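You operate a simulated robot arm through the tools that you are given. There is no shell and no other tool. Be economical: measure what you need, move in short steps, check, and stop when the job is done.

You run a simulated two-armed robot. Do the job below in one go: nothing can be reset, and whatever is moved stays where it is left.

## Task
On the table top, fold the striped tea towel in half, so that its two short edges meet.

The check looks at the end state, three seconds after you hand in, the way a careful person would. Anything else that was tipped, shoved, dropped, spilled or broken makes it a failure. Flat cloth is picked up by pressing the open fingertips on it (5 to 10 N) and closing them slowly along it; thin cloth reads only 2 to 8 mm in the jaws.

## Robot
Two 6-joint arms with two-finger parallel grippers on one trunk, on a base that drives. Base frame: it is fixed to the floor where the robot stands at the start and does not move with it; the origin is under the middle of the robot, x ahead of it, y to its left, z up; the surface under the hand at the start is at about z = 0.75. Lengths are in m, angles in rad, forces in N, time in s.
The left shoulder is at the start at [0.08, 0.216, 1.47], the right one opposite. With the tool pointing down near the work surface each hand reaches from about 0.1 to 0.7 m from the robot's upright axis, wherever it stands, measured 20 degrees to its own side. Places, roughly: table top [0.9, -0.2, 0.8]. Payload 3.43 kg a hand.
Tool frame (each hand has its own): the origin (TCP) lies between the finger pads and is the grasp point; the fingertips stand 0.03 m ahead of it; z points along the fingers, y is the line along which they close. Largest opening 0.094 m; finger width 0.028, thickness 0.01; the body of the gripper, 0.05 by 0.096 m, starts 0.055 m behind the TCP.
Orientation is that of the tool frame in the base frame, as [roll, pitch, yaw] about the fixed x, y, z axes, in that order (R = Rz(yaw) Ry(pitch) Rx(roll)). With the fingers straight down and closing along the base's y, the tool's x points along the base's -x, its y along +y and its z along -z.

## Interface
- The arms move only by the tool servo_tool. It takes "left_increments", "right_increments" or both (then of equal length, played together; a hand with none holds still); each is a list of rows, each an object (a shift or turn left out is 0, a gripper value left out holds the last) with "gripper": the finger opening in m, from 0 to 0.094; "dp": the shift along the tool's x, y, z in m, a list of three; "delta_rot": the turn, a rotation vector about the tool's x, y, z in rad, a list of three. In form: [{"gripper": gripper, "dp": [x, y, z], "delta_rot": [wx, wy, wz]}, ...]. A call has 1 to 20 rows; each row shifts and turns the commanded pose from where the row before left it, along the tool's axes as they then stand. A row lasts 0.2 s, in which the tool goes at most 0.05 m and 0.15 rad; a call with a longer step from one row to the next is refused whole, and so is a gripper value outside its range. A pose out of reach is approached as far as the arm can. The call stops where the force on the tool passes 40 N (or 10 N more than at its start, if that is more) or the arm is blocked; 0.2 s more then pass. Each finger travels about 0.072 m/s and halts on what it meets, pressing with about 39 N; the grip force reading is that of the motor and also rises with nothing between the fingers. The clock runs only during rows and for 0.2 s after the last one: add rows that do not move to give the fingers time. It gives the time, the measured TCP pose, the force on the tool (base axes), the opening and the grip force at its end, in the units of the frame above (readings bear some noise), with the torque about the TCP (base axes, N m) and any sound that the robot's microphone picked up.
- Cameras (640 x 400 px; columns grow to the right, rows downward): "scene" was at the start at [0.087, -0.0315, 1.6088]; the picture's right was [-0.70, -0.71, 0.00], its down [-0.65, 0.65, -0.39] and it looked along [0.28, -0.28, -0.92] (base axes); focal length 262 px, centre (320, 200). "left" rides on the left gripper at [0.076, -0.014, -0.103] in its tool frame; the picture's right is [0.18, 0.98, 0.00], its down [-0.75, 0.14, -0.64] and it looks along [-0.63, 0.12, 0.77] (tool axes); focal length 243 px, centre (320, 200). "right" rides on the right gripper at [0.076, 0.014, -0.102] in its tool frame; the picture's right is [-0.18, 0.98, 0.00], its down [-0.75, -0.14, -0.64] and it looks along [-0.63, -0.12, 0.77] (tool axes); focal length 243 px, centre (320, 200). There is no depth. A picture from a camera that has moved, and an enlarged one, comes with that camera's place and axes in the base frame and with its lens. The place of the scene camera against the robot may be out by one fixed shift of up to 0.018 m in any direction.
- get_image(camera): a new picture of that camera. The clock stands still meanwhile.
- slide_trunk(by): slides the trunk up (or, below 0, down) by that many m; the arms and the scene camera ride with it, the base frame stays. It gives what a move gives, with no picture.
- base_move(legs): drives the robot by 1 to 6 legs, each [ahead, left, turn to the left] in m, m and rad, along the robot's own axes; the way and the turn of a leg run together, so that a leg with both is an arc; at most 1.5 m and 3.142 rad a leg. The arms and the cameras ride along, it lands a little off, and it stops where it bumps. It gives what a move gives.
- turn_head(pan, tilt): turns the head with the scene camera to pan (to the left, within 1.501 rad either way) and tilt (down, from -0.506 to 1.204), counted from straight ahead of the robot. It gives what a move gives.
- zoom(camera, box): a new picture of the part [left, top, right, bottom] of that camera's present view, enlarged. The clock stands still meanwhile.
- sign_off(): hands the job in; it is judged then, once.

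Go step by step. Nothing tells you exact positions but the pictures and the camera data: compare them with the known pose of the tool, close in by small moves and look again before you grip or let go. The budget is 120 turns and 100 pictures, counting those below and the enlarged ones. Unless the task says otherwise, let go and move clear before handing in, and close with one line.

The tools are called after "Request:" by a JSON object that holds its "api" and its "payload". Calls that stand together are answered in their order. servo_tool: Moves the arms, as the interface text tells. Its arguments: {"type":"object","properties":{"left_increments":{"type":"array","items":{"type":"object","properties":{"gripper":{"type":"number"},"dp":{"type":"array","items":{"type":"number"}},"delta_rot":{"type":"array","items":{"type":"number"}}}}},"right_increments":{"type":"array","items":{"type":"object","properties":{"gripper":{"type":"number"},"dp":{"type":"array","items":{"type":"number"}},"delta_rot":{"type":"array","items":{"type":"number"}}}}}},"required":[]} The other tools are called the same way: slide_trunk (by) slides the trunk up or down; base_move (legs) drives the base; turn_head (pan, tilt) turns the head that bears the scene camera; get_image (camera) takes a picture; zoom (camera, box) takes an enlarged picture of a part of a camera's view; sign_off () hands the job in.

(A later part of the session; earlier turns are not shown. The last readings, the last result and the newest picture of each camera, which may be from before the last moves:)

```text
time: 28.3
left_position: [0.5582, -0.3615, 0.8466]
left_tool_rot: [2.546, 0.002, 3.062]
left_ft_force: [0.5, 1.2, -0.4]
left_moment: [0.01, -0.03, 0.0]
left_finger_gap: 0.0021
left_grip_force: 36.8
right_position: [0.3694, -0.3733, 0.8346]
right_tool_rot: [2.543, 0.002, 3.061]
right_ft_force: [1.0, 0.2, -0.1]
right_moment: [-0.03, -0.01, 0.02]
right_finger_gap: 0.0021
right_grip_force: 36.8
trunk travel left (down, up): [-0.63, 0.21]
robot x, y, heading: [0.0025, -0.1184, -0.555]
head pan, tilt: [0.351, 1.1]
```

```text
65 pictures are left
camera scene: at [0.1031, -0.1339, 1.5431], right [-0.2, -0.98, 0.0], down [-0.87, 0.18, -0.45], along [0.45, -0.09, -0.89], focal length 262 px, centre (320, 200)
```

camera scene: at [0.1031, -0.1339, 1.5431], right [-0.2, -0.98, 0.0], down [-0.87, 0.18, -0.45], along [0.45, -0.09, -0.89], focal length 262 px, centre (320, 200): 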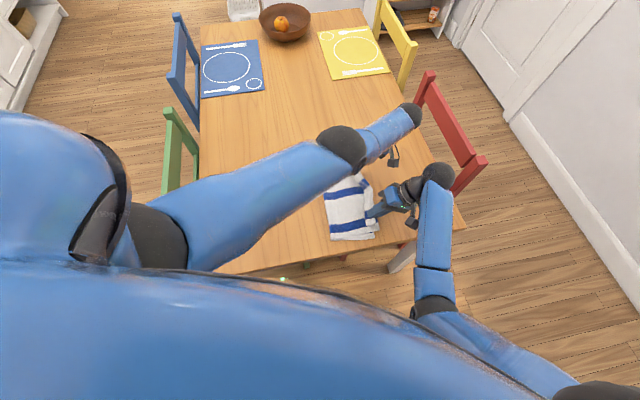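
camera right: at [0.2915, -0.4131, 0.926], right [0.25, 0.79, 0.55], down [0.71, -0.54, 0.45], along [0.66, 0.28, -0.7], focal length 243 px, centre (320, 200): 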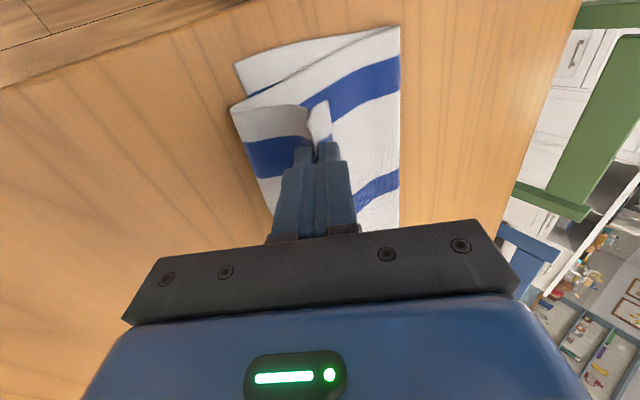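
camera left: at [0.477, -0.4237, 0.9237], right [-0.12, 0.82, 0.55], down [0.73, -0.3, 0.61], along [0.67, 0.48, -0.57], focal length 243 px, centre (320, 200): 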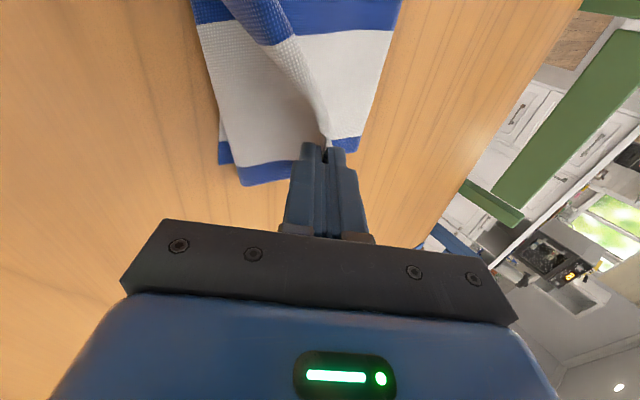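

The upper layer is nearly in place, but the near corner needs about 2 cm toward the robot. I correct that while lowering both hands close to the bottom layer.

Request:
{"api": "servo_tool", "payload": {"left_increments": [{"dp": [-0.001, -0.008, 0.0066]}, {"dp": [-0.001, -0.008, 0.0066]}, {"dp": [-0.001, -0.008, 0.0066]}, {"dp": [-0.001, -0.008, 0.0066]}, {}], "right_increments": [{"dp": [0.005, -0.0056, 0.0052]}, {"dp": [0.005, -0.0056, 0.0052]}, {"dp": [0.005, -0.0056, 0.0052]}, {"dp": [0.005, -0.0056, 0.0052]}, {}]}}

Request:
{"api": "get_image", "payload": {"camera": "left"}}

Request:
{"api": "get_image", "payload": {"camera": "right"}}

Request:
{"api": "zoom", "payload": {"camera": "scene", "box": [300, 150, 440, 260]}}

```text
time: 29.5
left_position: [0.5423, -0.3541, 0.8178]
left_tool_rot: [2.542, 0.002, 3.062]
left_ft_force: [0.6, 0.7, 0.1]
left_moment: [-0.05, 0.01, -0.01]
left_finger_gap: 0.0021
left_grip_force: 37.0
left hand out of reach, approached as far as the arm can: row 1, 2, 3, 4
right_position: [0.3493, -0.3797, 0.8024]
right_tool_rot: [2.542, 0.001, 3.061]
right_ft_force: [-0.4, 1.2, 0.0]
right_moment: [-0.04, -0.01, -0.05]
right_finger_gap: 0.0022
right_grip_force: 37.0
trunk travel left (down, up): [-0.63, 0.21]
robot x, y, heading: [-0.0, -0.1153, -0.549]
head pan, tilt: [0.351, 1.1]
```

```text
64 pictures are left
camera left: at [0.4623, -0.4169, 0.8952], right [-0.12, 0.82, 0.55], down [0.73, -0.3, 0.61], along [0.67, 0.48, -0.57], focal length 243 px, centre (320, 200)
```

left: 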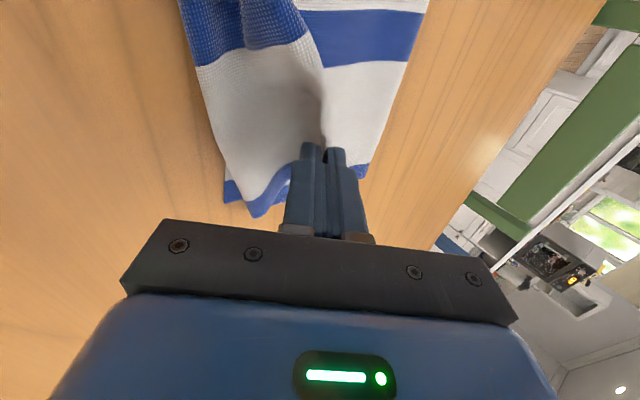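

```text
63 pictures are left
camera right: at [0.2714, -0.419, 0.8959], right [0.25, 0.79, 0.55], down [0.71, -0.54, 0.45], along [0.66, 0.28, -0.7], focal length 243 px, centre (320, 200)
```

right: 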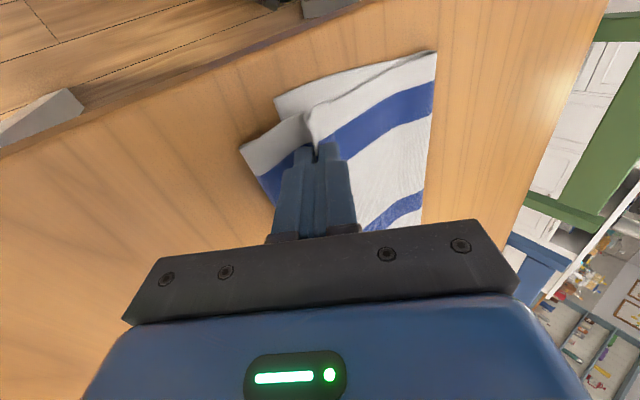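

```text
3.64 times, centred on (370, 205) of scene
camera zoom: at [0.1034, -0.135, 1.543], right [-0.2, -0.98, 0.0], down [-0.87, 0.18, -0.45], along [0.44, -0.09, -0.89], focal length 952 px, centre (138, 182)
```

zoom: 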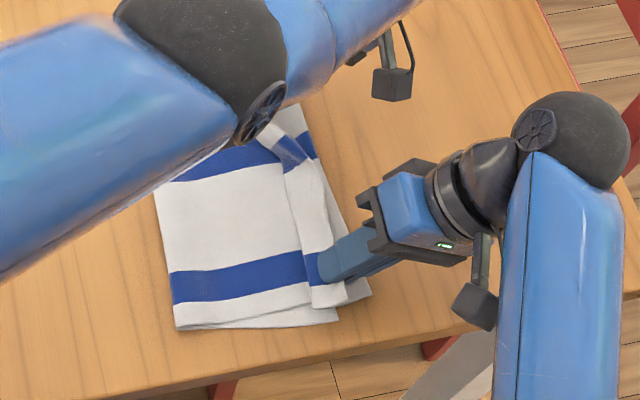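

From above I can see the hem is folded back on top and the fold has crept too far right, to about y = -0.225. Rather than leave that, I lay the towel back out along the reverse path and regrip right at the hem, so no tail can flop over.

Request:
{"api": "slide_trunk", "payload": {"by": 0.07}}

Request:
{"api": "base_move", "payload": {"legs": [[-0.052, 0.085, 0]]}}

Request:
{"api": "servo_tool", "payload": {"left_increments": [{"delta_rot": [0.12, 0, 0]}, {"delta_rot": [0.12, 0, 0]}, {"delta_rot": [0.12, 0, 0]}, {"delta_rot": [0.12, 0, 0]}, {"delta_rot": [0.12, 0, 0]}, {}], "right_increments": [{"delta_rot": [0.12, 0, 0]}, {"delta_rot": [0.12, 0, 0]}, {"delta_rot": [0.12, 0, 0]}, {"delta_rot": [0.12, 0, 0]}, {"delta_rot": [0.12, 0, 0]}, {}]}}

Request:
{"api": "base_move", "payload": {"legs": [[-0.052, 0.085, 0]]}}

Request:
{"api": "get_image", "payload": {"camera": "scene"}}

```text
time: 30.6
left_position: [0.5431, -0.3543, 0.8871]
left_tool_rot: [2.543, 0.002, 3.062]
left_ft_force: [-0.2, -0.3, 0.5]
left_moment: [-0.02, 0.01, -0.03]
left_finger_gap: 0.0022
left_grip_force: 36.8
right_position: [0.3502, -0.3796, 0.8733]
right_tool_rot: [2.543, -0.001, 3.061]
right_ft_force: [-0.4, 0.2, 0.4]
right_moment: [-0.02, 0.0, 0.01]
right_finger_gap: 0.0023
right_grip_force: 36.3
trunk travel left (down, up): [-0.7, 0.14]
robot x, y, heading: [-0.0011, -0.1154, -0.551]
head pan, tilt: [0.351, 1.1]
```

```text
time: 31.7
left_position: [0.5432, -0.259, 0.8875]
left_tool_rot: [2.541, 0.001, 3.059]
left_ft_force: [0.1, -0.2, 0.5]
left_moment: [-0.02, 0.02, 0.0]
left_finger_gap: 0.0021
left_grip_force: 37.2
right_position: [0.3513, -0.285, 0.8723]
right_tool_rot: [2.539, 0.001, 3.059]
right_ft_force: [-0.1, 0.1, 0.3]
right_moment: [-0.05, 0.03, 0.01]
right_finger_gap: 0.0023
right_grip_force: 37.1
trunk travel left (down, up): [-0.7, 0.14]
robot x, y, heading: [-0.0013, -0.0184, -0.552]
head pan, tilt: [0.351, 1.1]
```

```text
time: 33.1
left_position: [0.5435, -0.2578, 0.888]
left_tool_rot: [-3.139, 0.002, 3.059]
left_ft_force: [-0.7, 0.7, 0.7]
left_moment: [0.02, -0.01, -0.02]
left_finger_gap: 0.002
left_grip_force: 37.5
right_position: [0.3509, -0.2813, 0.8737]
right_tool_rot: [-3.138, 0.002, 3.06]
right_ft_force: [-0.8, 0.5, 0.3]
right_moment: [0.05, 0.03, -0.02]
right_finger_gap: 0.0021
right_grip_force: 37.3
trunk travel left (down, up): [-0.7, 0.14]
robot x, y, heading: [0.0011, -0.0221, -0.546]
head pan, tilt: [0.351, 1.1]
```

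```text
time: 34.3
left_position: [0.5435, -0.1618, 0.8867]
left_tool_rot: [-3.141, 0.003, 3.058]
left_ft_force: [0.0, 0.2, -0.1]
left_moment: [0.03, -0.02, 0.02]
left_finger_gap: 0.0025
left_grip_force: 37.2
right_position: [0.3495, -0.1857, 0.8712]
right_tool_rot: [3.14, 0.0, 3.057]
right_ft_force: [-0.9, 0.7, 0.0]
right_moment: [0.07, -0.04, 0.01]
right_finger_gap: 0.0022
right_grip_force: 37.0
trunk travel left (down, up): [-0.7, 0.14]
robot x, y, heading: [-0.0013, 0.0806, -0.551]
head pan, tilt: [0.351, 1.1]
```

```text
61 pictures are left
camera scene: at [0.1041, 0.0567, 1.6128], right [-0.2, -0.98, 0.0], down [-0.87, 0.18, -0.45], along [0.44, -0.09, -0.89], focal length 262 px, centre (320, 200)
```

scene: 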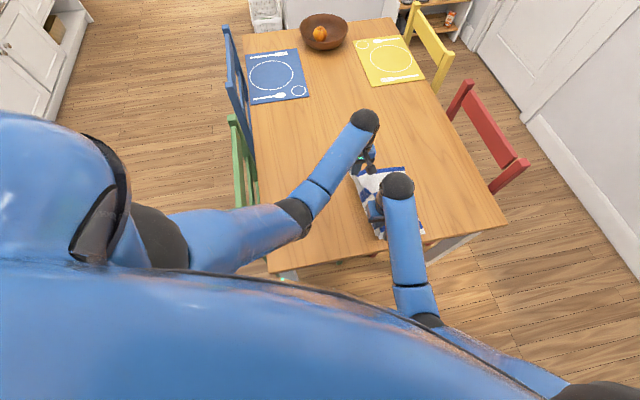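

I lower the edge back to where it lay and look before opening.

Request:
{"api": "servo_tool", "payload": {"left_increments": [{"dp": [-0.0048, 0.018, 0]}, {"dp": [-0.0048, 0.018, 0]}, {"dp": [-0.0048, 0.018, 0]}, {"dp": [-0.0048, 0.018, 0.0194]}, {"dp": [-0.0048, 0.018, 0.0194]}, {"dp": [-0.0048, 0.018, 0.0194]}, {"dp": [-0.0048, 0.018, 0.0194]}, {"dp": [-0.0048, 0.018, 0.0194]}, {}], "right_increments": [{"dp": [-0.002, 0.0226, 0]}, {"dp": [-0.002, 0.0226, 0]}, {"dp": [-0.002, 0.0226, 0]}, {"dp": [-0.002, 0.0226, 0.0162]}, {"dp": [-0.002, 0.0226, 0.0162]}, {"dp": [-0.002, 0.0226, 0.0162]}, {"dp": [-0.002, 0.0226, 0.0162]}, {"dp": [-0.002, 0.0226, 0.0162]}, {}]}}

Request:
{"api": "get_image", "payload": {"camera": "scene"}}

Request:
{"api": "get_image", "payload": {"camera": "left"}}

Request:
{"api": "get_image", "payload": {"camera": "right"}}

```text
time: 36.3
left_position: [0.5926, -0.0194, 0.7907]
left_tool_rot: [-3.14, 0.002, 3.056]
left_ft_force: [-1.5, 0.5, -0.4]
left_moment: [0.01, 0.06, 0.0]
left_finger_gap: 0.0021
left_grip_force: 37.0
right_position: [0.3819, -0.005, 0.7922]
right_tool_rot: [-3.14, 0.002, 3.059]
right_ft_force: [1.0, -0.3, 0.6]
right_moment: [0.06, -0.03, 0.0]
right_finger_gap: 0.0023
right_grip_force: 37.3
trunk travel left (down, up): [-0.7, 0.14]
robot x, y, heading: [0.003, 0.0822, -0.548]
head pan, tilt: [0.351, 1.1]
```

```text
60 pictures are left
camera scene: at [0.1037, 0.0616, 1.613], right [-0.2, -0.98, 0.0], down [-0.87, 0.18, -0.45], along [0.44, -0.09, -0.89], focal length 262 px, centre (320, 200)
```

scene: 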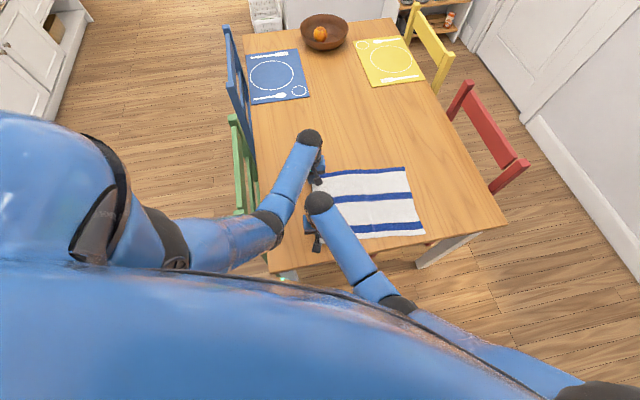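

```text
59 pictures are left
camera left: at [0.5169, -0.0256, 0.8939], right [-0.1, 0.99, 0.0], down [0.76, 0.08, 0.64], along [0.64, 0.06, -0.77], focal length 243 px, centre (320, 200)
```

left: 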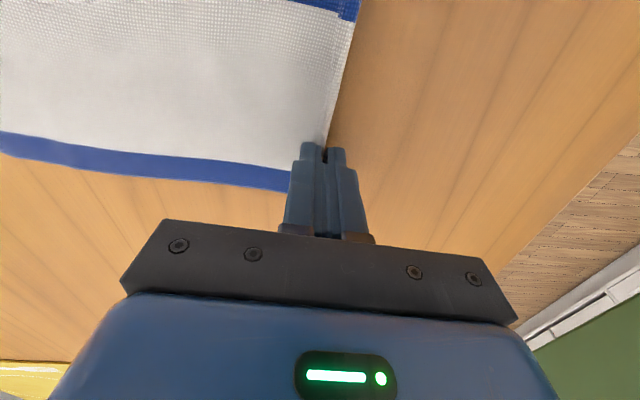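

```text
58 pictures are left
camera right: at [0.3074, 0.0166, 0.8947], right [0.27, 0.96, 0.0], down [0.74, -0.2, 0.64], along [0.62, -0.17, -0.77], focal length 243 px, centre (320, 200)
```

right: 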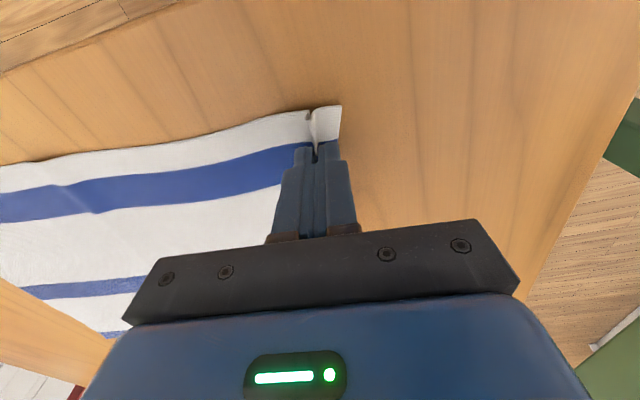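

The towel is flat again. The left hand's ruck has slipped so it now seems to hold the hem itself, which is what I want. I release only the right hand to regrip it at the hem.

Request:
{"api": "servo_tool", "payload": {"right_increments": [{"gripper": 0.01, "dp": [0, 0, 0.006]}, {"gripper": 0.02}, {"gripper": 0.03}, {"gripper": 0.03}, {"dp": [0, 0, -0.015]}, {"dp": [0, 0, -0.02]}, {}]}}

Request:
{"api": "get_image", "payload": {"camera": "right"}}

Request:
{"api": "zoom", "payload": {"camera": "left", "box": [220, 40, 440, 240]}}

```text
time: 37.9
left_position: [0.5941, -0.019, 0.7896]
left_tool_rot: [3.141, 0.002, 3.057]
left_ft_force: [-0.1, 0.3, 0.6]
left_moment: [0.03, -0.01, 0.0]
left_finger_gap: 0.0021
left_grip_force: 36.6
right_position: [0.3815, -0.0071, 0.8212]
right_tool_rot: [-3.14, 0.002, 3.058]
right_ft_force: [-0.4, 0.3, 0.1]
right_moment: [0.02, 0.03, 0.0]
right_finger_gap: 0.03
right_grip_force: 0.1
trunk travel left (down, up): [-0.7, 0.14]
robot x, y, heading: [0.0027, 0.0792, -0.55]
head pan, tilt: [0.351, 1.1]
```

```text
57 pictures are left
camera right: at [0.3077, 0.0159, 0.9241], right [0.27, 0.96, 0.0], down [0.74, -0.2, 0.64], along [0.62, -0.17, -0.77], focal length 243 px, centre (320, 200)
```

right: 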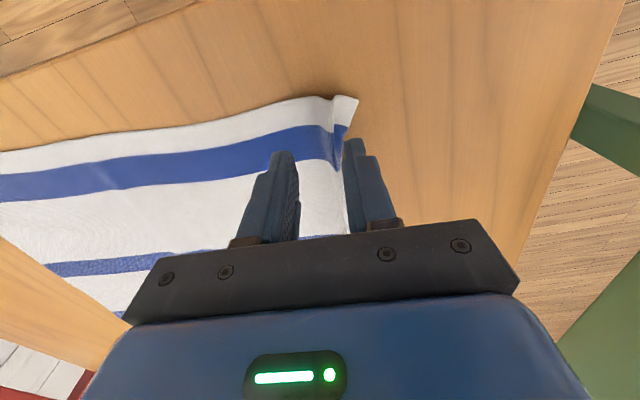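

```text
2.00 times, centred on (330, 140) of left
camera zoom: at [0.5172, -0.0256, 0.894], right [-0.1, 0.99, 0.0], down [0.76, 0.08, 0.64], along [0.64, 0.06, -0.77], focal length 485 px, centre (300, 320)
```

zoom: 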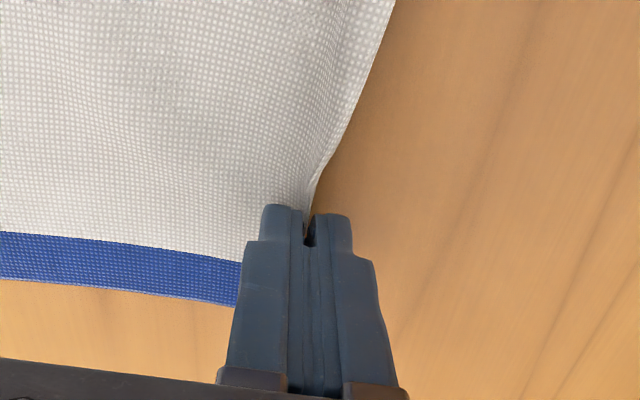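

The left jaws do hold the very edge. I shift the right hand 2 cm outward so its jaws straddle the hem, then press down.

Request:
{"api": "servo_tool", "payload": {"right_increments": [{"gripper": 0.04, "dp": [-0.003, 0.021, 0.0]}, {"dp": [0, 0, 0.018]}, {"dp": [0, 0, 0.016]}, {"dp": [0, 0, 0.003]}, {"dp": [0, 0, 0.002]}, {}]}}

Request:
{"api": "get_image", "payload": {"camera": "right"}}

```text
time: 39.3
left_position: [0.594, -0.0187, 0.7895]
left_tool_rot: [-3.138, 0.002, 3.057]
left_ft_force: [-0.6, -0.1, -0.1]
left_moment: [0.05, 0.0, 0.03]
left_finger_gap: 0.0026
left_grip_force: 36.9
right_position: [0.3864, 0.0165, 0.7812]
right_tool_rot: [-3.14, -0.001, 3.058]
right_ft_force: [0.2, 0.4, -0.9]
right_moment: [0.04, 0.01, -0.01]
right_finger_gap: 0.0397
right_grip_force: 0.0
trunk travel left (down, up): [-0.7, 0.14]
robot x, y, heading: [0.0001, 0.0803, -0.553]
head pan, tilt: [0.351, 1.1]
```

```text
55 pictures are left
camera right: at [0.3118, 0.0367, 0.8844], right [0.27, 0.96, 0.0], down [0.74, -0.2, 0.64], along [0.62, -0.17, -0.77], focal length 243 px, centre (320, 200)
```

right: 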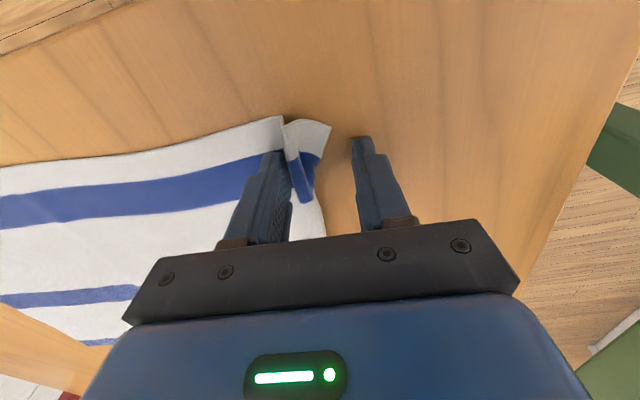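

The hem lies between the fingers. I add a little pressure.

Request:
{"api": "servo_tool", "payload": {"right_increments": [{"dp": [0, 0, 0.001]}, {"dp": [0, 0, 0.001]}, {}]}}

```text
time: 40.1
left_position: [0.5933, -0.0172, 0.7918]
left_tool_rot: [-3.139, 0.003, 3.058]
left_ft_force: [1.0, -0.6, 0.0]
left_moment: [0.05, 0.01, -0.01]
left_finger_gap: 0.0024
left_grip_force: 37.2
right_position: [0.3866, 0.0166, 0.7819]
right_tool_rot: [-3.14, 0.004, 3.058]
right_ft_force: [-1.1, -0.5, 13.8]
right_moment: [-0.4, 0.1, -0.03]
right_finger_gap: 0.0405
right_grip_force: 0.3
trunk travel left (down, up): [-0.7, 0.14]
robot x, y, heading: [0.005, 0.0792, -0.551]
head pan, tilt: [0.351, 1.1]
```

Request:
{"api": "servo_tool", "payload": {"right_increments": [{"dp": [0, 0, -0.0005], "gripper": 0.036}, {"gripper": 0.032}, {"gripper": 0.028}, {"gripper": 0.024}, {"gripper": 0.02}, {"gripper": 0.016}, {"gripper": 0.012}, {"gripper": 0.008}, {"gripper": 0.004}, {"gripper": 0.0}, {}, {}]}}

Request:
{"api": "zoom", "payload": {"camera": "right", "box": [200, 60, 440, 240]}}

```text
time: 42.7
left_position: [0.5921, -0.0182, 0.7903]
left_tool_rot: [-3.141, 0.004, 3.058]
left_ft_force: [-0.8, 0.2, 0.2]
left_moment: [0.04, 0.0, 0.01]
left_finger_gap: 0.0024
left_grip_force: 36.1
right_position: [0.3866, 0.0165, 0.7817]
right_tool_rot: [-3.139, 0.0, 3.058]
right_ft_force: [0.1, -4.2, 18.8]
right_moment: [-0.24, 0.11, -0.02]
right_finger_gap: 0.0026
right_grip_force: 37.4
trunk travel left (down, up): [-0.7, 0.14]
robot x, y, heading: [-0.0003, 0.0819, -0.554]
head pan, tilt: [0.351, 1.1]
```

```text
2.22 times, centred on (320, 150) of right
camera zoom: at [0.3113, 0.0368, 0.8837], right [0.27, 0.96, 0.0], down [0.74, -0.2, 0.64], along [0.62, -0.17, -0.76], focal length 539 px, centre (320, 311)
```

zoom: 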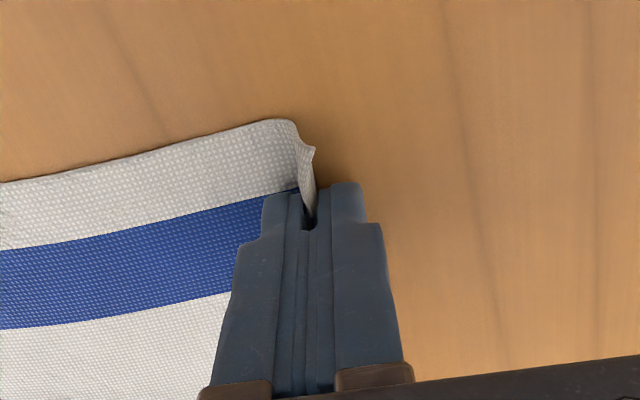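

Both hands now hold the hem inside the jaws with no loose tail. I lift in an arc, this time moving the arms only 8 cm, and let the base carry the rest so both arms stay well within reach.

Request:
{"api": "servo_tool", "payload": {"left_increments": [{"dp": [0, -0.008, -0.018]}, {"dp": [0, -0.01, -0.018]}, {"dp": [0, -0.012, -0.018]}, {"dp": [0, -0.015, -0.018]}, {"dp": [0.002, -0.017, -0.018]}, {"dp": [0.002, -0.018, -0.018]}, {}], "right_increments": [{"dp": [0, -0.008, -0.018]}, {"dp": [0, -0.01, -0.018]}, {"dp": [0, -0.012, -0.018]}, {"dp": [0, -0.015, -0.018]}, {"dp": [0.002, -0.017, -0.018]}, {"dp": [0.002, -0.018, -0.018]}, {}]}}

Request:
{"api": "base_move", "payload": {"legs": [[0.052, -0.085, 0]]}}

Request:
{"api": "get_image", "payload": {"camera": "scene"}}

Request:
{"api": "get_image", "payload": {"camera": "left"}}

Request:
{"api": "get_image", "payload": {"camera": "right"}}

```text
time: 44.3
left_position: [0.5825, -0.0975, 0.899]
left_tool_rot: [-3.139, 0.003, 3.058]
left_ft_force: [-0.5, 0.0, 0.5]
left_moment: [0.05, 0.04, 0.0]
left_finger_gap: 0.002
left_grip_force: 36.8
right_position: [0.3756, -0.0623, 0.8891]
right_tool_rot: [-3.14, -0.001, 3.058]
right_ft_force: [-0.2, -1.3, -0.8]
right_moment: [-0.01, -0.01, 0.0]
right_finger_gap: 0.0025
right_grip_force: 37.4
trunk travel left (down, up): [-0.7, 0.14]
robot x, y, heading: [0.0039, 0.0815, -0.551]
head pan, tilt: [0.351, 1.1]
```

```text
time: 45.4
left_position: [0.5831, -0.1932, 0.8989]
left_tool_rot: [-3.137, 0.001, 3.058]
left_ft_force: [-0.5, 0.5, -0.5]
left_moment: [0.02, 0.01, 0.0]
left_finger_gap: 0.0023
left_grip_force: 37.2
right_position: [0.3757, -0.1575, 0.8894]
right_tool_rot: [-3.135, 0.002, 3.06]
right_ft_force: [-0.2, -0.1, -0.7]
right_moment: [-0.03, 0.01, -0.01]
right_finger_gap: 0.0024
right_grip_force: 37.0
trunk travel left (down, up): [-0.7, 0.14]
robot x, y, heading: [0.0017, -0.0178, -0.553]
head pan, tilt: [0.351, 1.1]
```

```text
53 pictures are left
camera scene: at [0.1039, -0.0312, 1.6131], right [-0.2, -0.98, 0.0], down [-0.87, 0.18, -0.45], along [0.44, -0.09, -0.89], focal length 262 px, centre (320, 200)
```

scene: 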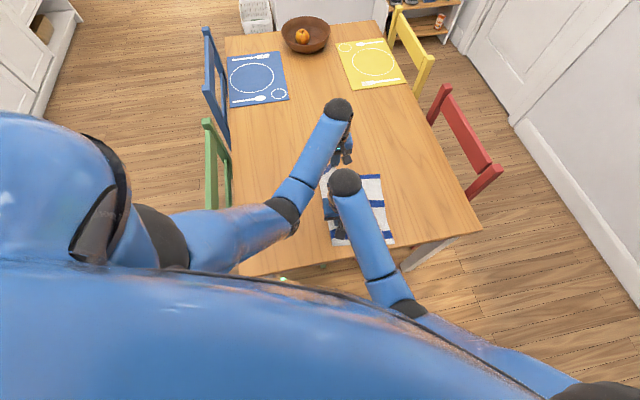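

```text
52 pictures are left
camera left: at [0.5063, -0.1995, 1.0025], right [-0.1, 0.99, -0.01], down [0.76, 0.08, 0.64], along [0.64, 0.06, -0.77], focal length 243 px, centre (320, 200)
```

left: 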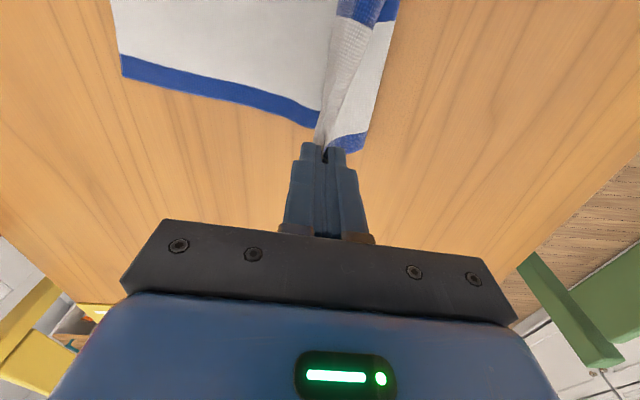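

```text
51 pictures are left
camera right: at [0.3019, -0.1366, 0.9918], right [0.26, 0.96, 0.0], down [0.74, -0.2, 0.64], along [0.62, -0.17, -0.77], focal length 243 px, centre (320, 200)
```

right: 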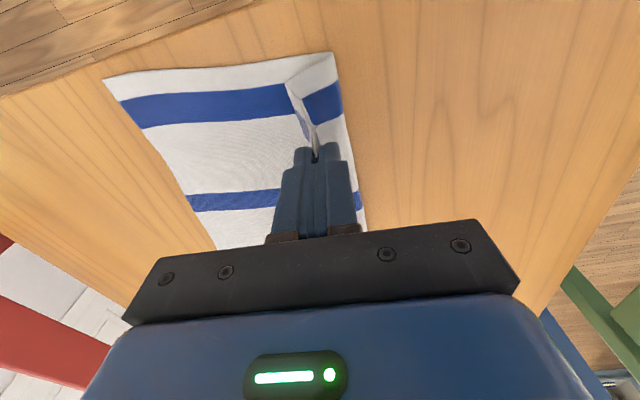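

The lower layer now has its right edge at about (0.58,-0.38) to (0.31,-0.34). I carry on with the base, then shift the hands about 4 cm toward the robot to line up, coming down a little.

Request:
{"api": "base_move", "payload": {"legs": [[0.052, -0.085, 0]]}}

Request:
{"api": "servo_tool", "payload": {"left_increments": [{"dp": [0.009, 0, 0.008]}, {"dp": [0.009, 0, 0.008]}, {"dp": [0.009, 0, 0.008]}, {"dp": [0.009, 0, 0.008]}, {}], "right_increments": [{"dp": [0.01, -0.002, 0.006]}, {"dp": [0.01, -0.002, 0.006]}, {"dp": [0.01, -0.002, 0.006]}, {"dp": [0.01, -0.002, 0.006]}, {}]}}

Request:
{"api": "get_image", "payload": {"camera": "left"}}

Request:
{"api": "get_image", "payload": {"camera": "right"}}

Request:
{"api": "get_image", "payload": {"camera": "scene"}}

```text
time: 46.6
left_position: [0.5841, -0.2898, 0.9002]
left_tool_rot: [-3.135, 0.001, 3.061]
left_ft_force: [-0.3, 0.6, 0.4]
left_moment: [0.01, 0.04, -0.02]
left_finger_gap: 0.0023
left_grip_force: 37.0
right_position: [0.3765, -0.2549, 0.8888]
right_tool_rot: [-3.136, 0.002, 3.061]
right_ft_force: [0.6, 0.5, 0.0]
right_moment: [-0.06, -0.03, -0.02]
right_finger_gap: 0.0023
right_grip_force: 37.4
trunk travel left (down, up): [-0.7, 0.14]
robot x, y, heading: [-0.0007, -0.1167, -0.553]
head pan, tilt: [0.351, 1.1]
```

```text
time: 47.8
left_position: [0.5472, -0.2895, 0.8664]
left_tool_rot: [-3.14, -0.001, 3.061]
left_ft_force: [-2.0, 0.6, -0.2]
left_moment: [0.04, 0.07, -0.02]
left_finger_gap: 0.0023
left_grip_force: 36.6
right_position: [0.3349, -0.2617, 0.8647]
right_tool_rot: [-3.139, 0.003, 3.061]
right_ft_force: [2.1, 0.6, -0.1]
right_moment: [-0.03, -0.04, 0.0]
right_finger_gap: 0.0024
right_grip_force: 37.2
trunk travel left (down, up): [-0.7, 0.14]
robot x, y, heading: [0.001, -0.1146, -0.551]
head pan, tilt: [0.351, 1.1]
```

```text
50 pictures are left
camera left: at [0.4701, -0.2957, 0.97], right [-0.1, 0.99, 0.0], down [0.76, 0.08, 0.64], along [0.64, 0.07, -0.77], focal length 243 px, centre (320, 200)
```

left: 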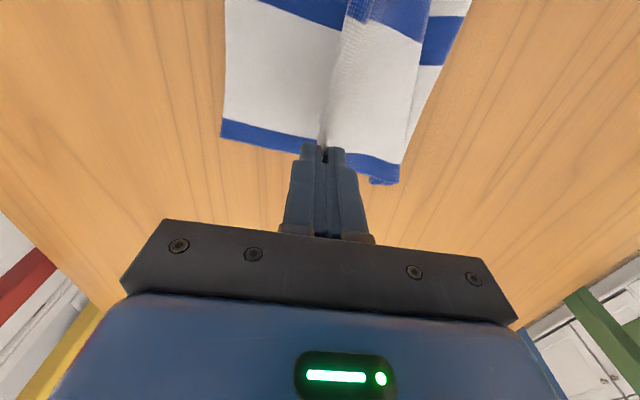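

```text
49 pictures are left
camera right: at [0.2614, -0.2412, 0.9672], right [0.26, 0.96, 0.0], down [0.74, -0.2, 0.64], along [0.62, -0.17, -0.77], focal length 243 px, centre (320, 200)
```

right: 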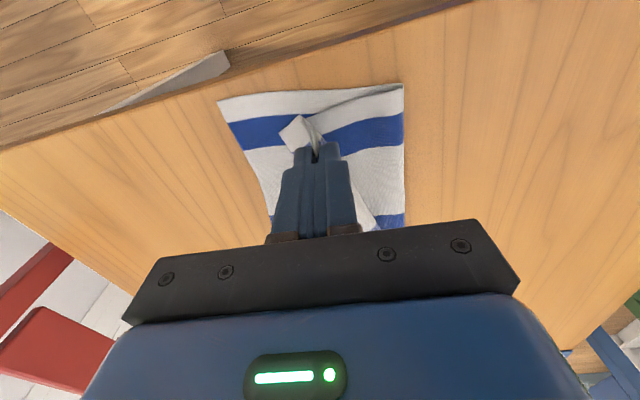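

```text
48 pictures are left
camera scene: at [0.1039, -0.1327, 1.613], right [-0.2, -0.98, 0.0], down [-0.87, 0.17, -0.45], along [0.44, -0.09, -0.89], focal length 262 px, centre (320, 200)
```

scene: 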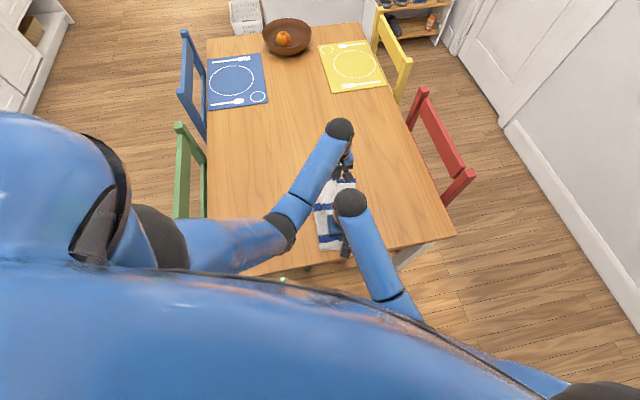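

The hem now leads toward the right, as it should. I come down and across the last 8 cm, then tilt the hands slightly so the hem will fall outward.

Request:
{"api": "servo_tool", "payload": {"left_increments": [{"dp": [-0.0014, -0.017, 0.008]}, {"dp": [-0.0014, -0.017, 0.01]}, {"dp": [-0.0014, -0.017, 0.012]}, {"dp": [-0.0014, -0.017, 0.014]}, {"dp": [-0.0014, -0.017, 0.014]}, {"delta_rot": [-0.1, 0, 0]}, {"delta_rot": [-0.1, 0, 0]}, {"delta_rot": [-0.1, 0, 0]}, {"delta_rot": [-0.1, 0, 0]}, {}], "right_increments": [{"dp": [-0.0022, -0.017, 0.008]}, {"dp": [-0.0022, -0.017, 0.01]}, {"dp": [-0.0022, -0.017, 0.012]}, {"dp": [-0.0022, -0.017, 0.014]}, {"dp": [-0.0022, -0.017, 0.014]}, {"delta_rot": [-0.1, 0, 0]}, {"delta_rot": [-0.1, 0, 0]}, {"delta_rot": [-0.1, 0, 0]}, {"delta_rot": [-0.1, 0, 0]}, {}]}}

Request:
{"api": "get_image", "payload": {"camera": "left"}}

Request:
{"api": "get_image", "payload": {"camera": "right"}}

Request:
{"api": "zoom", "payload": {"camera": "scene", "box": [270, 140, 410, 270]}}

```text
time: 50.0
left_position: [0.5348, -0.3608, 0.8194]
left_tool_rot: [2.743, 0.001, 3.06]
left_ft_force: [-1.0, 1.1, -0.6]
left_moment: [-0.04, 0.0, -0.01]
left_finger_gap: 0.0023
left_grip_force: 37.2
left hand out of reach, approached as far as the arm can: row 8, 9
right_position: [0.3389, -0.3484, 0.8069]
right_tool_rot: [2.743, 0.001, 3.064]
right_ft_force: [0.6, 0.8, 0.6]
right_moment: [-0.05, -0.01, -0.01]
right_finger_gap: 0.0022
right_grip_force: 37.5
trunk travel left (down, up): [-0.7, 0.14]
robot x, y, heading: [0.0022, -0.1162, -0.547]
head pan, tilt: [0.351, 1.1]
```

```text
47 pictures are left
camera left: at [0.4552, -0.4069, 0.9095], right [-0.11, 0.92, 0.38], down [0.74, -0.18, 0.65], along [0.66, 0.35, -0.66], focal length 243 px, centre (320, 200)
```

left: 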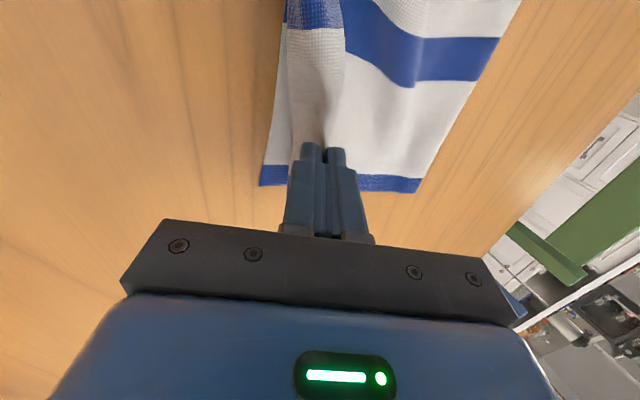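

```text
46 pictures are left
camera right: at [0.2624, -0.3685, 0.9069], right [0.26, 0.89, 0.38], down [0.72, -0.44, 0.54], along [0.64, 0.14, -0.75], focal length 243 px, centre (320, 200)
```

right: 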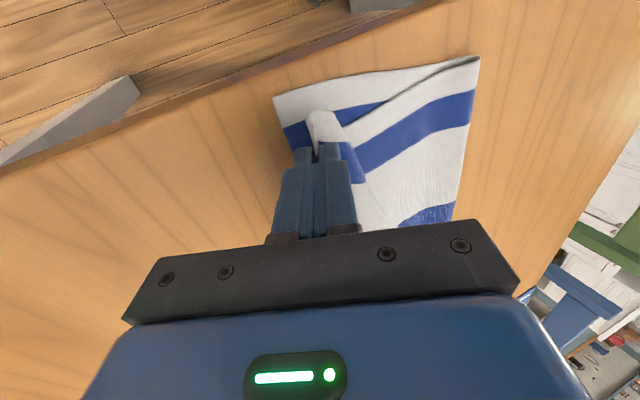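

```text
3.08 times, centred on (340, 205) of scene
camera zoom: at [0.1039, -0.134, 1.613], right [-0.2, -0.98, 0.0], down [-0.87, 0.18, -0.45], along [0.44, -0.09, -0.89], focal length 806 px, centre (258, 185)
```

zoom: 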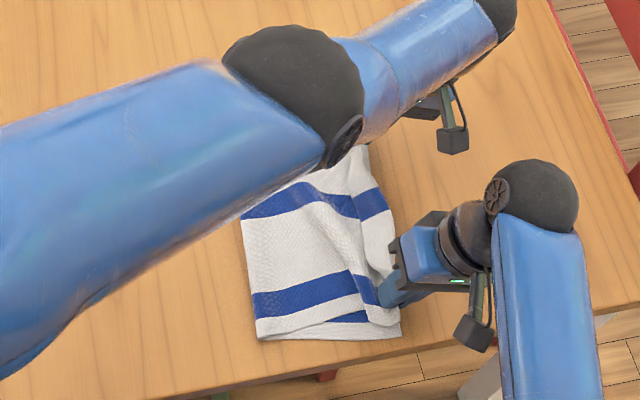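

The upper layer is almost in place, but the left arm is at its reach limit and the near corner should come about 1 cm toward the robot. I move the hands back slightly, bring the base 6.5 cm further right, and look again.

Request:
{"api": "servo_tool", "payload": {"left_increments": [{"dp": [0, 0.0156, 0.0066]}, {"dp": [-0.004, 0.0156, 0.0066]}, {"dp": [-0.004, 0.0156, 0.0066]}, {}], "right_increments": [{"dp": [0.0055, 0.0195, 0.0082]}, {"dp": [0.0055, 0.0195, 0.0082]}, {"dp": [0.0055, 0.0195, 0.0082]}, {}]}}

Request:
{"api": "base_move", "payload": {"legs": [[0.034, -0.0554, 0]]}}

Request:
{"api": "get_image", "payload": {"camera": "left"}}

Request:
{"api": "get_image", "payload": {"camera": "right"}}

Request:
{"api": "zoom", "payload": {"camera": "scene", "box": [250, 140, 410, 270]}}

```text
time: 51.0
left_position: [0.5469, -0.3123, 0.8175]
left_tool_rot: [2.741, -0.002, 3.061]
left_ft_force: [-10.8, 0.8, -0.2]
left_moment: [0.01, 0.32, 0.07]
left_finger_gap: 0.0022
left_grip_force: 36.7
right_position: [0.3271, -0.2839, 0.807]
right_tool_rot: [2.745, 0.006, 3.059]
right_ft_force: [9.7, -1.3, 0.0]
right_moment: [-0.03, -0.2, -0.08]
right_finger_gap: 0.0024
right_grip_force: 37.2
trunk travel left (down, up): [-0.7, 0.14]
robot x, y, heading: [-0.002, -0.1159, -0.549]
head pan, tilt: [0.351, 1.1]
```

```text
time: 52.0
left_position: [0.5464, -0.3685, 0.8207]
left_tool_rot: [2.747, 0.002, 3.064]
left_ft_force: [-13.4, 0.7, -0.1]
left_moment: [-0.02, 0.38, 0.11]
left_finger_gap: 0.0021
left_grip_force: 36.6
right_position: [0.3287, -0.3434, 0.8083]
right_tool_rot: [2.749, 0.004, 3.064]
right_ft_force: [13.7, -1.0, 0.3]
right_moment: [-0.06, -0.27, -0.11]
right_finger_gap: 0.0024
right_grip_force: 37.3
trunk travel left (down, up): [-0.7, 0.14]
robot x, y, heading: [0.0008, -0.178, -0.551]
head pan, tilt: [0.351, 1.1]
```

```text
44 pictures are left
camera left: at [0.467, -0.4143, 0.9097], right [-0.11, 0.92, 0.38], down [0.74, -0.17, 0.65], along [0.66, 0.35, -0.66], focal length 243 px, centre (320, 200)
```

left: 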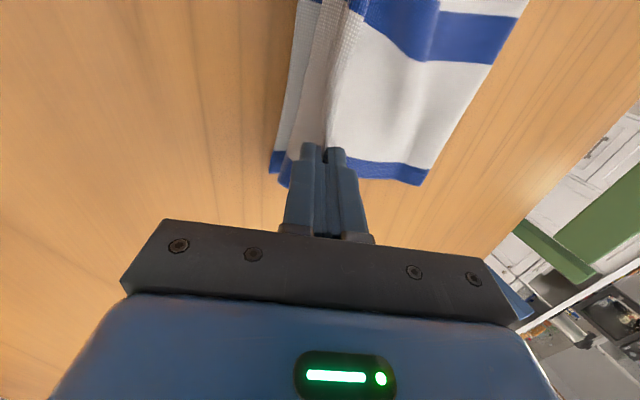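

```text
43 pictures are left
camera right: at [0.2503, -0.3617, 0.9083], right [0.25, 0.89, 0.38], down [0.72, -0.43, 0.54], along [0.65, 0.13, -0.75], focal length 243 px, centre (320, 200)
```

right: 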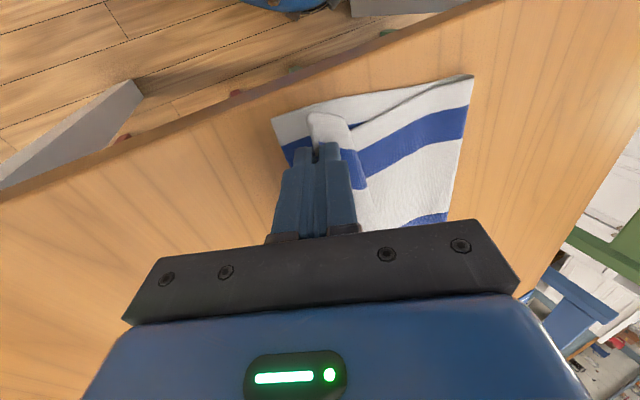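

```text
3.08 times, centred on (330, 205) of scene
camera zoom: at [0.1036, -0.1874, 1.6132], right [-0.2, -0.98, 0.01], down [-0.87, 0.17, -0.46], along [0.45, -0.09, -0.89], focal length 806 px, centre (289, 185)
```

zoom: 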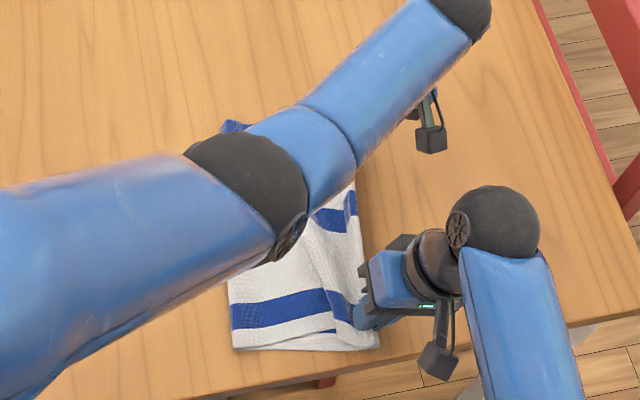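

The hem is now within about 2 cm everywhere, but the hands are pulling it tight between them (13 N). I relax that by 1 cm, move the near corner slightly further right, and lower onto the bottom layer.

Request:
{"api": "servo_tool", "payload": {"left_increments": [{"dp": [0.0025, -0.0049, 0.0095]}, {"dp": [0.0025, -0.0049, 0.0095]}, {"dp": [0, -0.0049, 0.0095]}, {}], "right_increments": [{"dp": [-0.003, -0.0068, 0.0044]}, {"dp": [-0.003, -0.0068, 0.0044]}, {"dp": [0, -0.0068, 0.0044]}, {}]}}

Request:
{"api": "get_image", "payload": {"camera": "left"}}

Request:
{"api": "get_image", "payload": {"camera": "right"}}

```text
time: 53.0
left_position: [0.5408, -0.3766, 0.7855]
left_tool_rot: [2.741, 0.0, 3.064]
left_ft_force: [-0.4, -0.7, 1.1]
left_moment: [-0.04, 0.02, 0.0]
left_finger_gap: 0.0021
left_grip_force: 36.6
right_position: [0.3312, -0.3614, 0.7872]
right_tool_rot: [2.74, 0.002, 3.062]
right_ft_force: [0.1, -1.4, 0.7]
right_moment: [-0.04, -0.05, -0.02]
right_finger_gap: 0.0024
right_grip_force: 37.3
trunk travel left (down, up): [-0.7, 0.14]
robot x, y, heading: [0.0023, -0.1803, -0.546]
head pan, tilt: [0.351, 1.1]
```

```text
41 pictures are left
camera left: at [0.4616, -0.4226, 0.8763], right [-0.11, 0.92, 0.38], down [0.74, -0.18, 0.65], along [0.66, 0.36, -0.66], focal length 243 px, centre (320, 200)
```

left: 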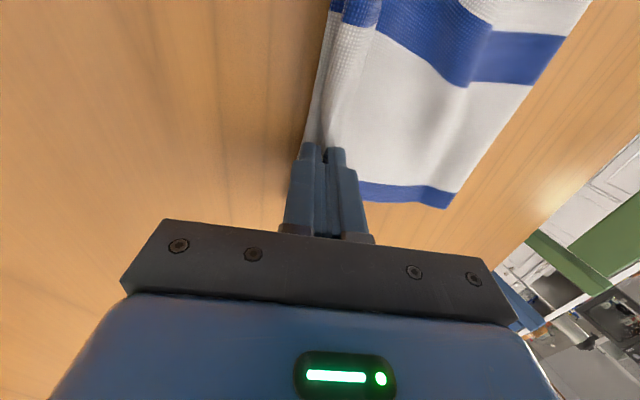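

```text
40 pictures are left
camera right: at [0.2548, -0.3818, 0.8868], right [0.25, 0.89, 0.38], down [0.72, -0.44, 0.54], along [0.65, 0.14, -0.75], focal length 243 px, centre (320, 200)
```

right: 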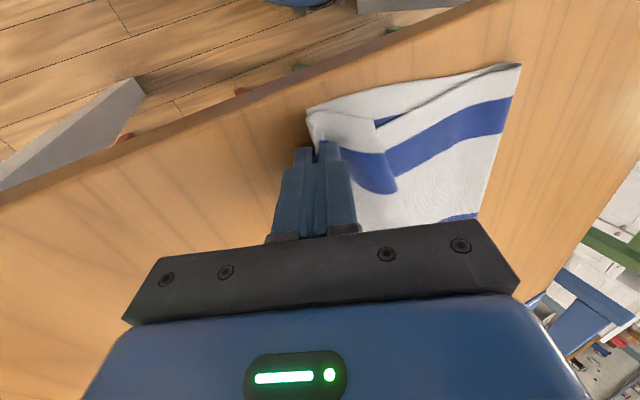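

The hem lines up with the lower edge at both hands. I open the fingers a little and withdraw slowly along them.

Request:
{"api": "servo_tool", "payload": {"left_increments": [{"gripper": 0.008}, {"gripper": 0.014}, {"gripper": 0.018}, {"dp": [0, 0, -0.01]}, {"dp": [0, 0, -0.012]}, {"dp": [0, 0, -0.02]}, {"dp": [0, 0, -0.03]}, {}], "right_increments": [{"gripper": 0.008}, {"gripper": 0.014}, {"gripper": 0.018}, {"dp": [0, 0, -0.01]}, {"dp": [0, 0, -0.012]}, {"dp": [0, 0, -0.02]}, {"dp": [0, 0, -0.03]}, {}]}}

Request:
{"api": "get_image", "payload": {"camera": "left"}}

Request:
{"api": "get_image", "payload": {"camera": "right"}}

Request:
{"api": "zoom", "payload": {"camera": "scene", "box": [250, 140, 410, 270]}}

```text
time: 54.8
left_position: [0.5393, -0.404, 0.8524]
left_tool_rot: [2.742, -0.002, 3.063]
left_ft_force: [0.6, 0.7, 0.5]
left_moment: [-0.01, 0.03, -0.05]
left_finger_gap: 0.0179
left_grip_force: 0.2
right_position: [0.3299, -0.3884, 0.8539]
right_tool_rot: [2.745, 0.002, 3.061]
right_ft_force: [-0.2, 0.1, 0.1]
right_moment: [0.02, -0.01, -0.03]
right_finger_gap: 0.0183
right_grip_force: 0.0
trunk travel left (down, up): [-0.7, 0.14]
robot x, y, heading: [-0.003, -0.1808, -0.547]
head pan, tilt: [0.351, 1.1]
```

```text
39 pictures are left
camera left: at [0.4601, -0.4494, 0.9423], right [-0.11, 0.92, 0.38], down [0.74, -0.18, 0.65], along [0.66, 0.36, -0.66], focal length 243 px, centre (320, 200)
```

left: 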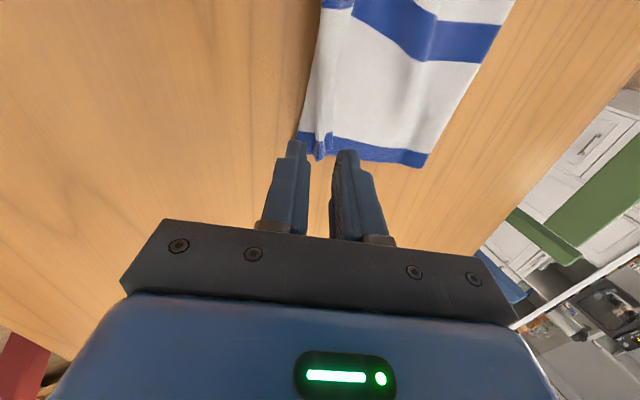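

```text
38 pictures are left
camera right: at [0.2527, -0.4092, 0.9546], right [0.25, 0.89, 0.38], down [0.72, -0.44, 0.54], along [0.65, 0.14, -0.75], focal length 243 px, centre (320, 200)
```

right: 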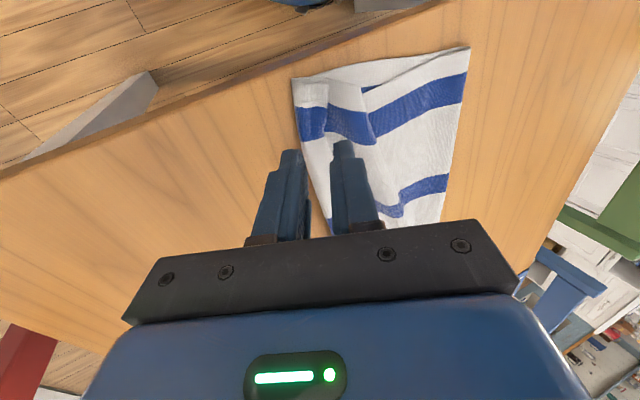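

```text
3.08 times, centred on (330, 205) of scene
camera zoom: at [0.1037, -0.1975, 1.613], right [-0.2, -0.98, 0.0], down [-0.87, 0.17, -0.45], along [0.44, -0.09, -0.89], focal length 806 px, centre (289, 185)
```

zoom: 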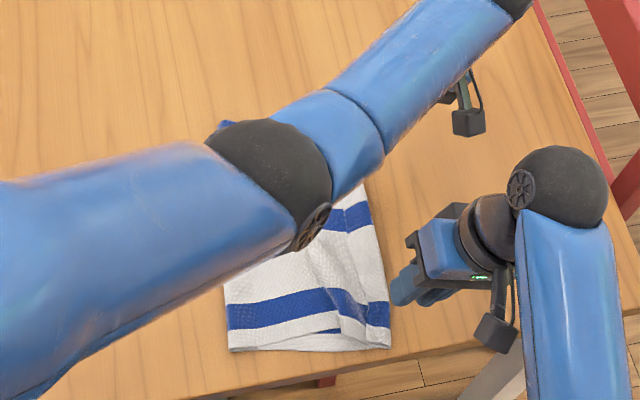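

The hem fell open and its corners coincide with the lower ones; only a wave in the upper layer remains. I raise the trunk and look from higher up.

Request:
{"api": "slide_trunk", "payload": {"by": 0.13}}

Request:
{"api": "servo_tool", "payload": {"left_increments": [{"delta_rot": [0.1, 0, 0], "dp": [0, 0.03, 0]}, {"delta_rot": [0.1, 0, 0], "dp": [0, 0.03, 0]}, {"delta_rot": [0.1, 0, 0], "dp": [0, 0.03, 0]}, {"delta_rot": [0.1, 0, 0], "dp": [0, 0.04, 0]}, {"dp": [0, 0.04, 0]}, {"dp": [0, 0.04, 0]}, {"dp": [0, 0.04, 0]}, {"dp": [0, 0.04, 0]}, {"dp": [0, 0.04, 0]}, {"dp": [0, 0.04, 0]}, {}], "right_increments": [{"dp": [0, -0.03, 0]}, {"dp": [0, -0.03, 0]}, {"dp": [0, -0.03, 0]}, {}, {}, {}, {}, {}, {}, {}, {}]}}

Request:
{"api": "zoom", "payload": {"camera": "scene", "box": [240, 130, 420, 270]}}

```text
time: 56.4
left_position: [0.5403, -0.4031, 0.9816]
left_tool_rot: [2.741, 0.001, 3.064]
left_ft_force: [0.5, -0.4, -1.0]
left_moment: [-0.02, 0.02, -0.01]
left_finger_gap: 0.0182
left_grip_force: 0.0
right_position: [0.3304, -0.3894, 0.9848]
right_tool_rot: [2.743, 0.001, 3.061]
right_ft_force: [0.9, 0.9, -0.3]
right_moment: [0.0, -0.01, 0.0]
right_finger_gap: 0.0182
right_grip_force: 0.0
trunk travel left (down, up): [-0.83, 0.01]
robot x, y, heading: [0.0018, -0.1752, -0.548]
head pan, tilt: [0.351, 1.1]
```

```text
time: 58.8
left_position: [0.5683, -0.039, 1.0133]
left_tool_rot: [-3.14, -0.002, 3.064]
left_ft_force: [-0.3, 0.4, -0.1]
left_moment: [0.01, 0.0, -0.01]
left_finger_gap: 0.018
left_grip_force: 0.1
right_position: [0.3227, -0.4706, 0.9493]
right_tool_rot: [2.742, 0.003, 3.063]
right_ft_force: [-0.7, -0.1, -0.3]
right_moment: [-0.05, -0.02, 0.0]
right_finger_gap: 0.0182
right_grip_force: 0.0
trunk travel left (down, up): [-0.83, 0.01]
robot x, y, heading: [-0.0004, -0.1809, -0.549]
head pan, tilt: [0.351, 1.1]
```

```text
2.86 times, centred on (330, 200) of scene
camera zoom: at [0.1036, -0.1975, 1.743], right [-0.2, -0.98, 0.0], down [-0.87, 0.17, -0.45], along [0.45, -0.09, -0.89], focal length 748 px, centre (291, 200)
```

zoom: 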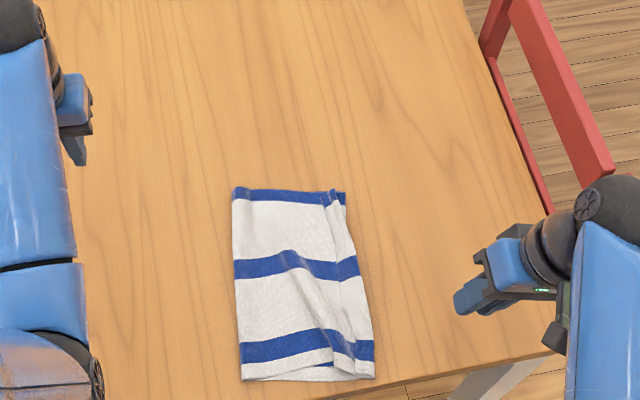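

The short edges meet. The upper layer still has some slack, so I zoom in to see how much.

Request:
{"api": "zoom", "payload": {"camera": "scene", "box": [290, 185, 360, 250]}}

Request:
{"api": "get_image", "payload": {"camera": "right"}}

Request:
{"api": "get_image", "payload": {"camera": "left"}}

```text
6.15 times, centred on (325, 218) of scene
camera zoom: at [0.1036, -0.1975, 1.743], right [-0.2, -0.98, 0.0], down [-0.87, 0.17, -0.45], along [0.45, -0.09, -0.89], focal length 1611 px, centre (289, 92)
```

zoom: 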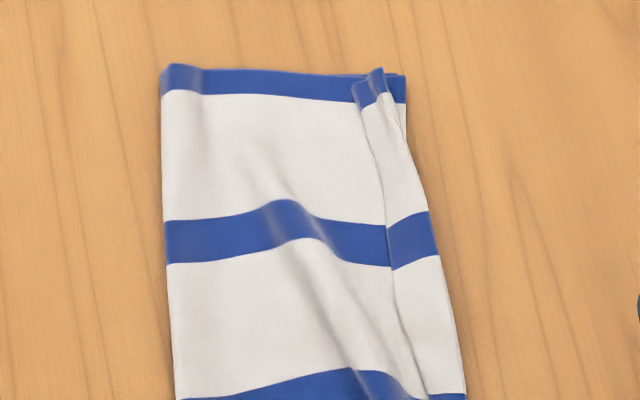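

```text
34 pictures are left
camera right: at [0.2453, -0.4915, 1.0494], right [0.25, 0.89, 0.38], down [0.72, -0.44, 0.54], along [0.65, 0.14, -0.75], focal length 243 px, centre (320, 200)
```

right: 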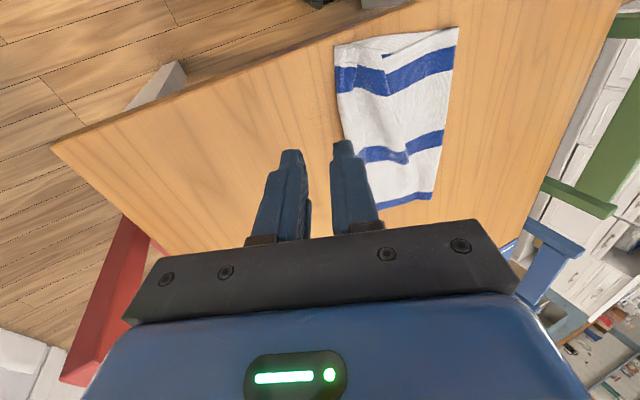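

```text
33 pictures are left
camera left: at [0.4916, -0.0459, 1.1162], right [-0.11, 0.99, 0.0], down [0.76, 0.08, 0.64], along [0.64, 0.07, -0.77], focal length 243 px, centre (320, 200)
```

left: 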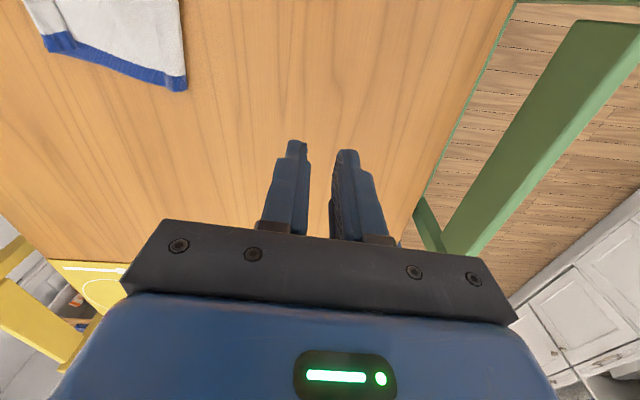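

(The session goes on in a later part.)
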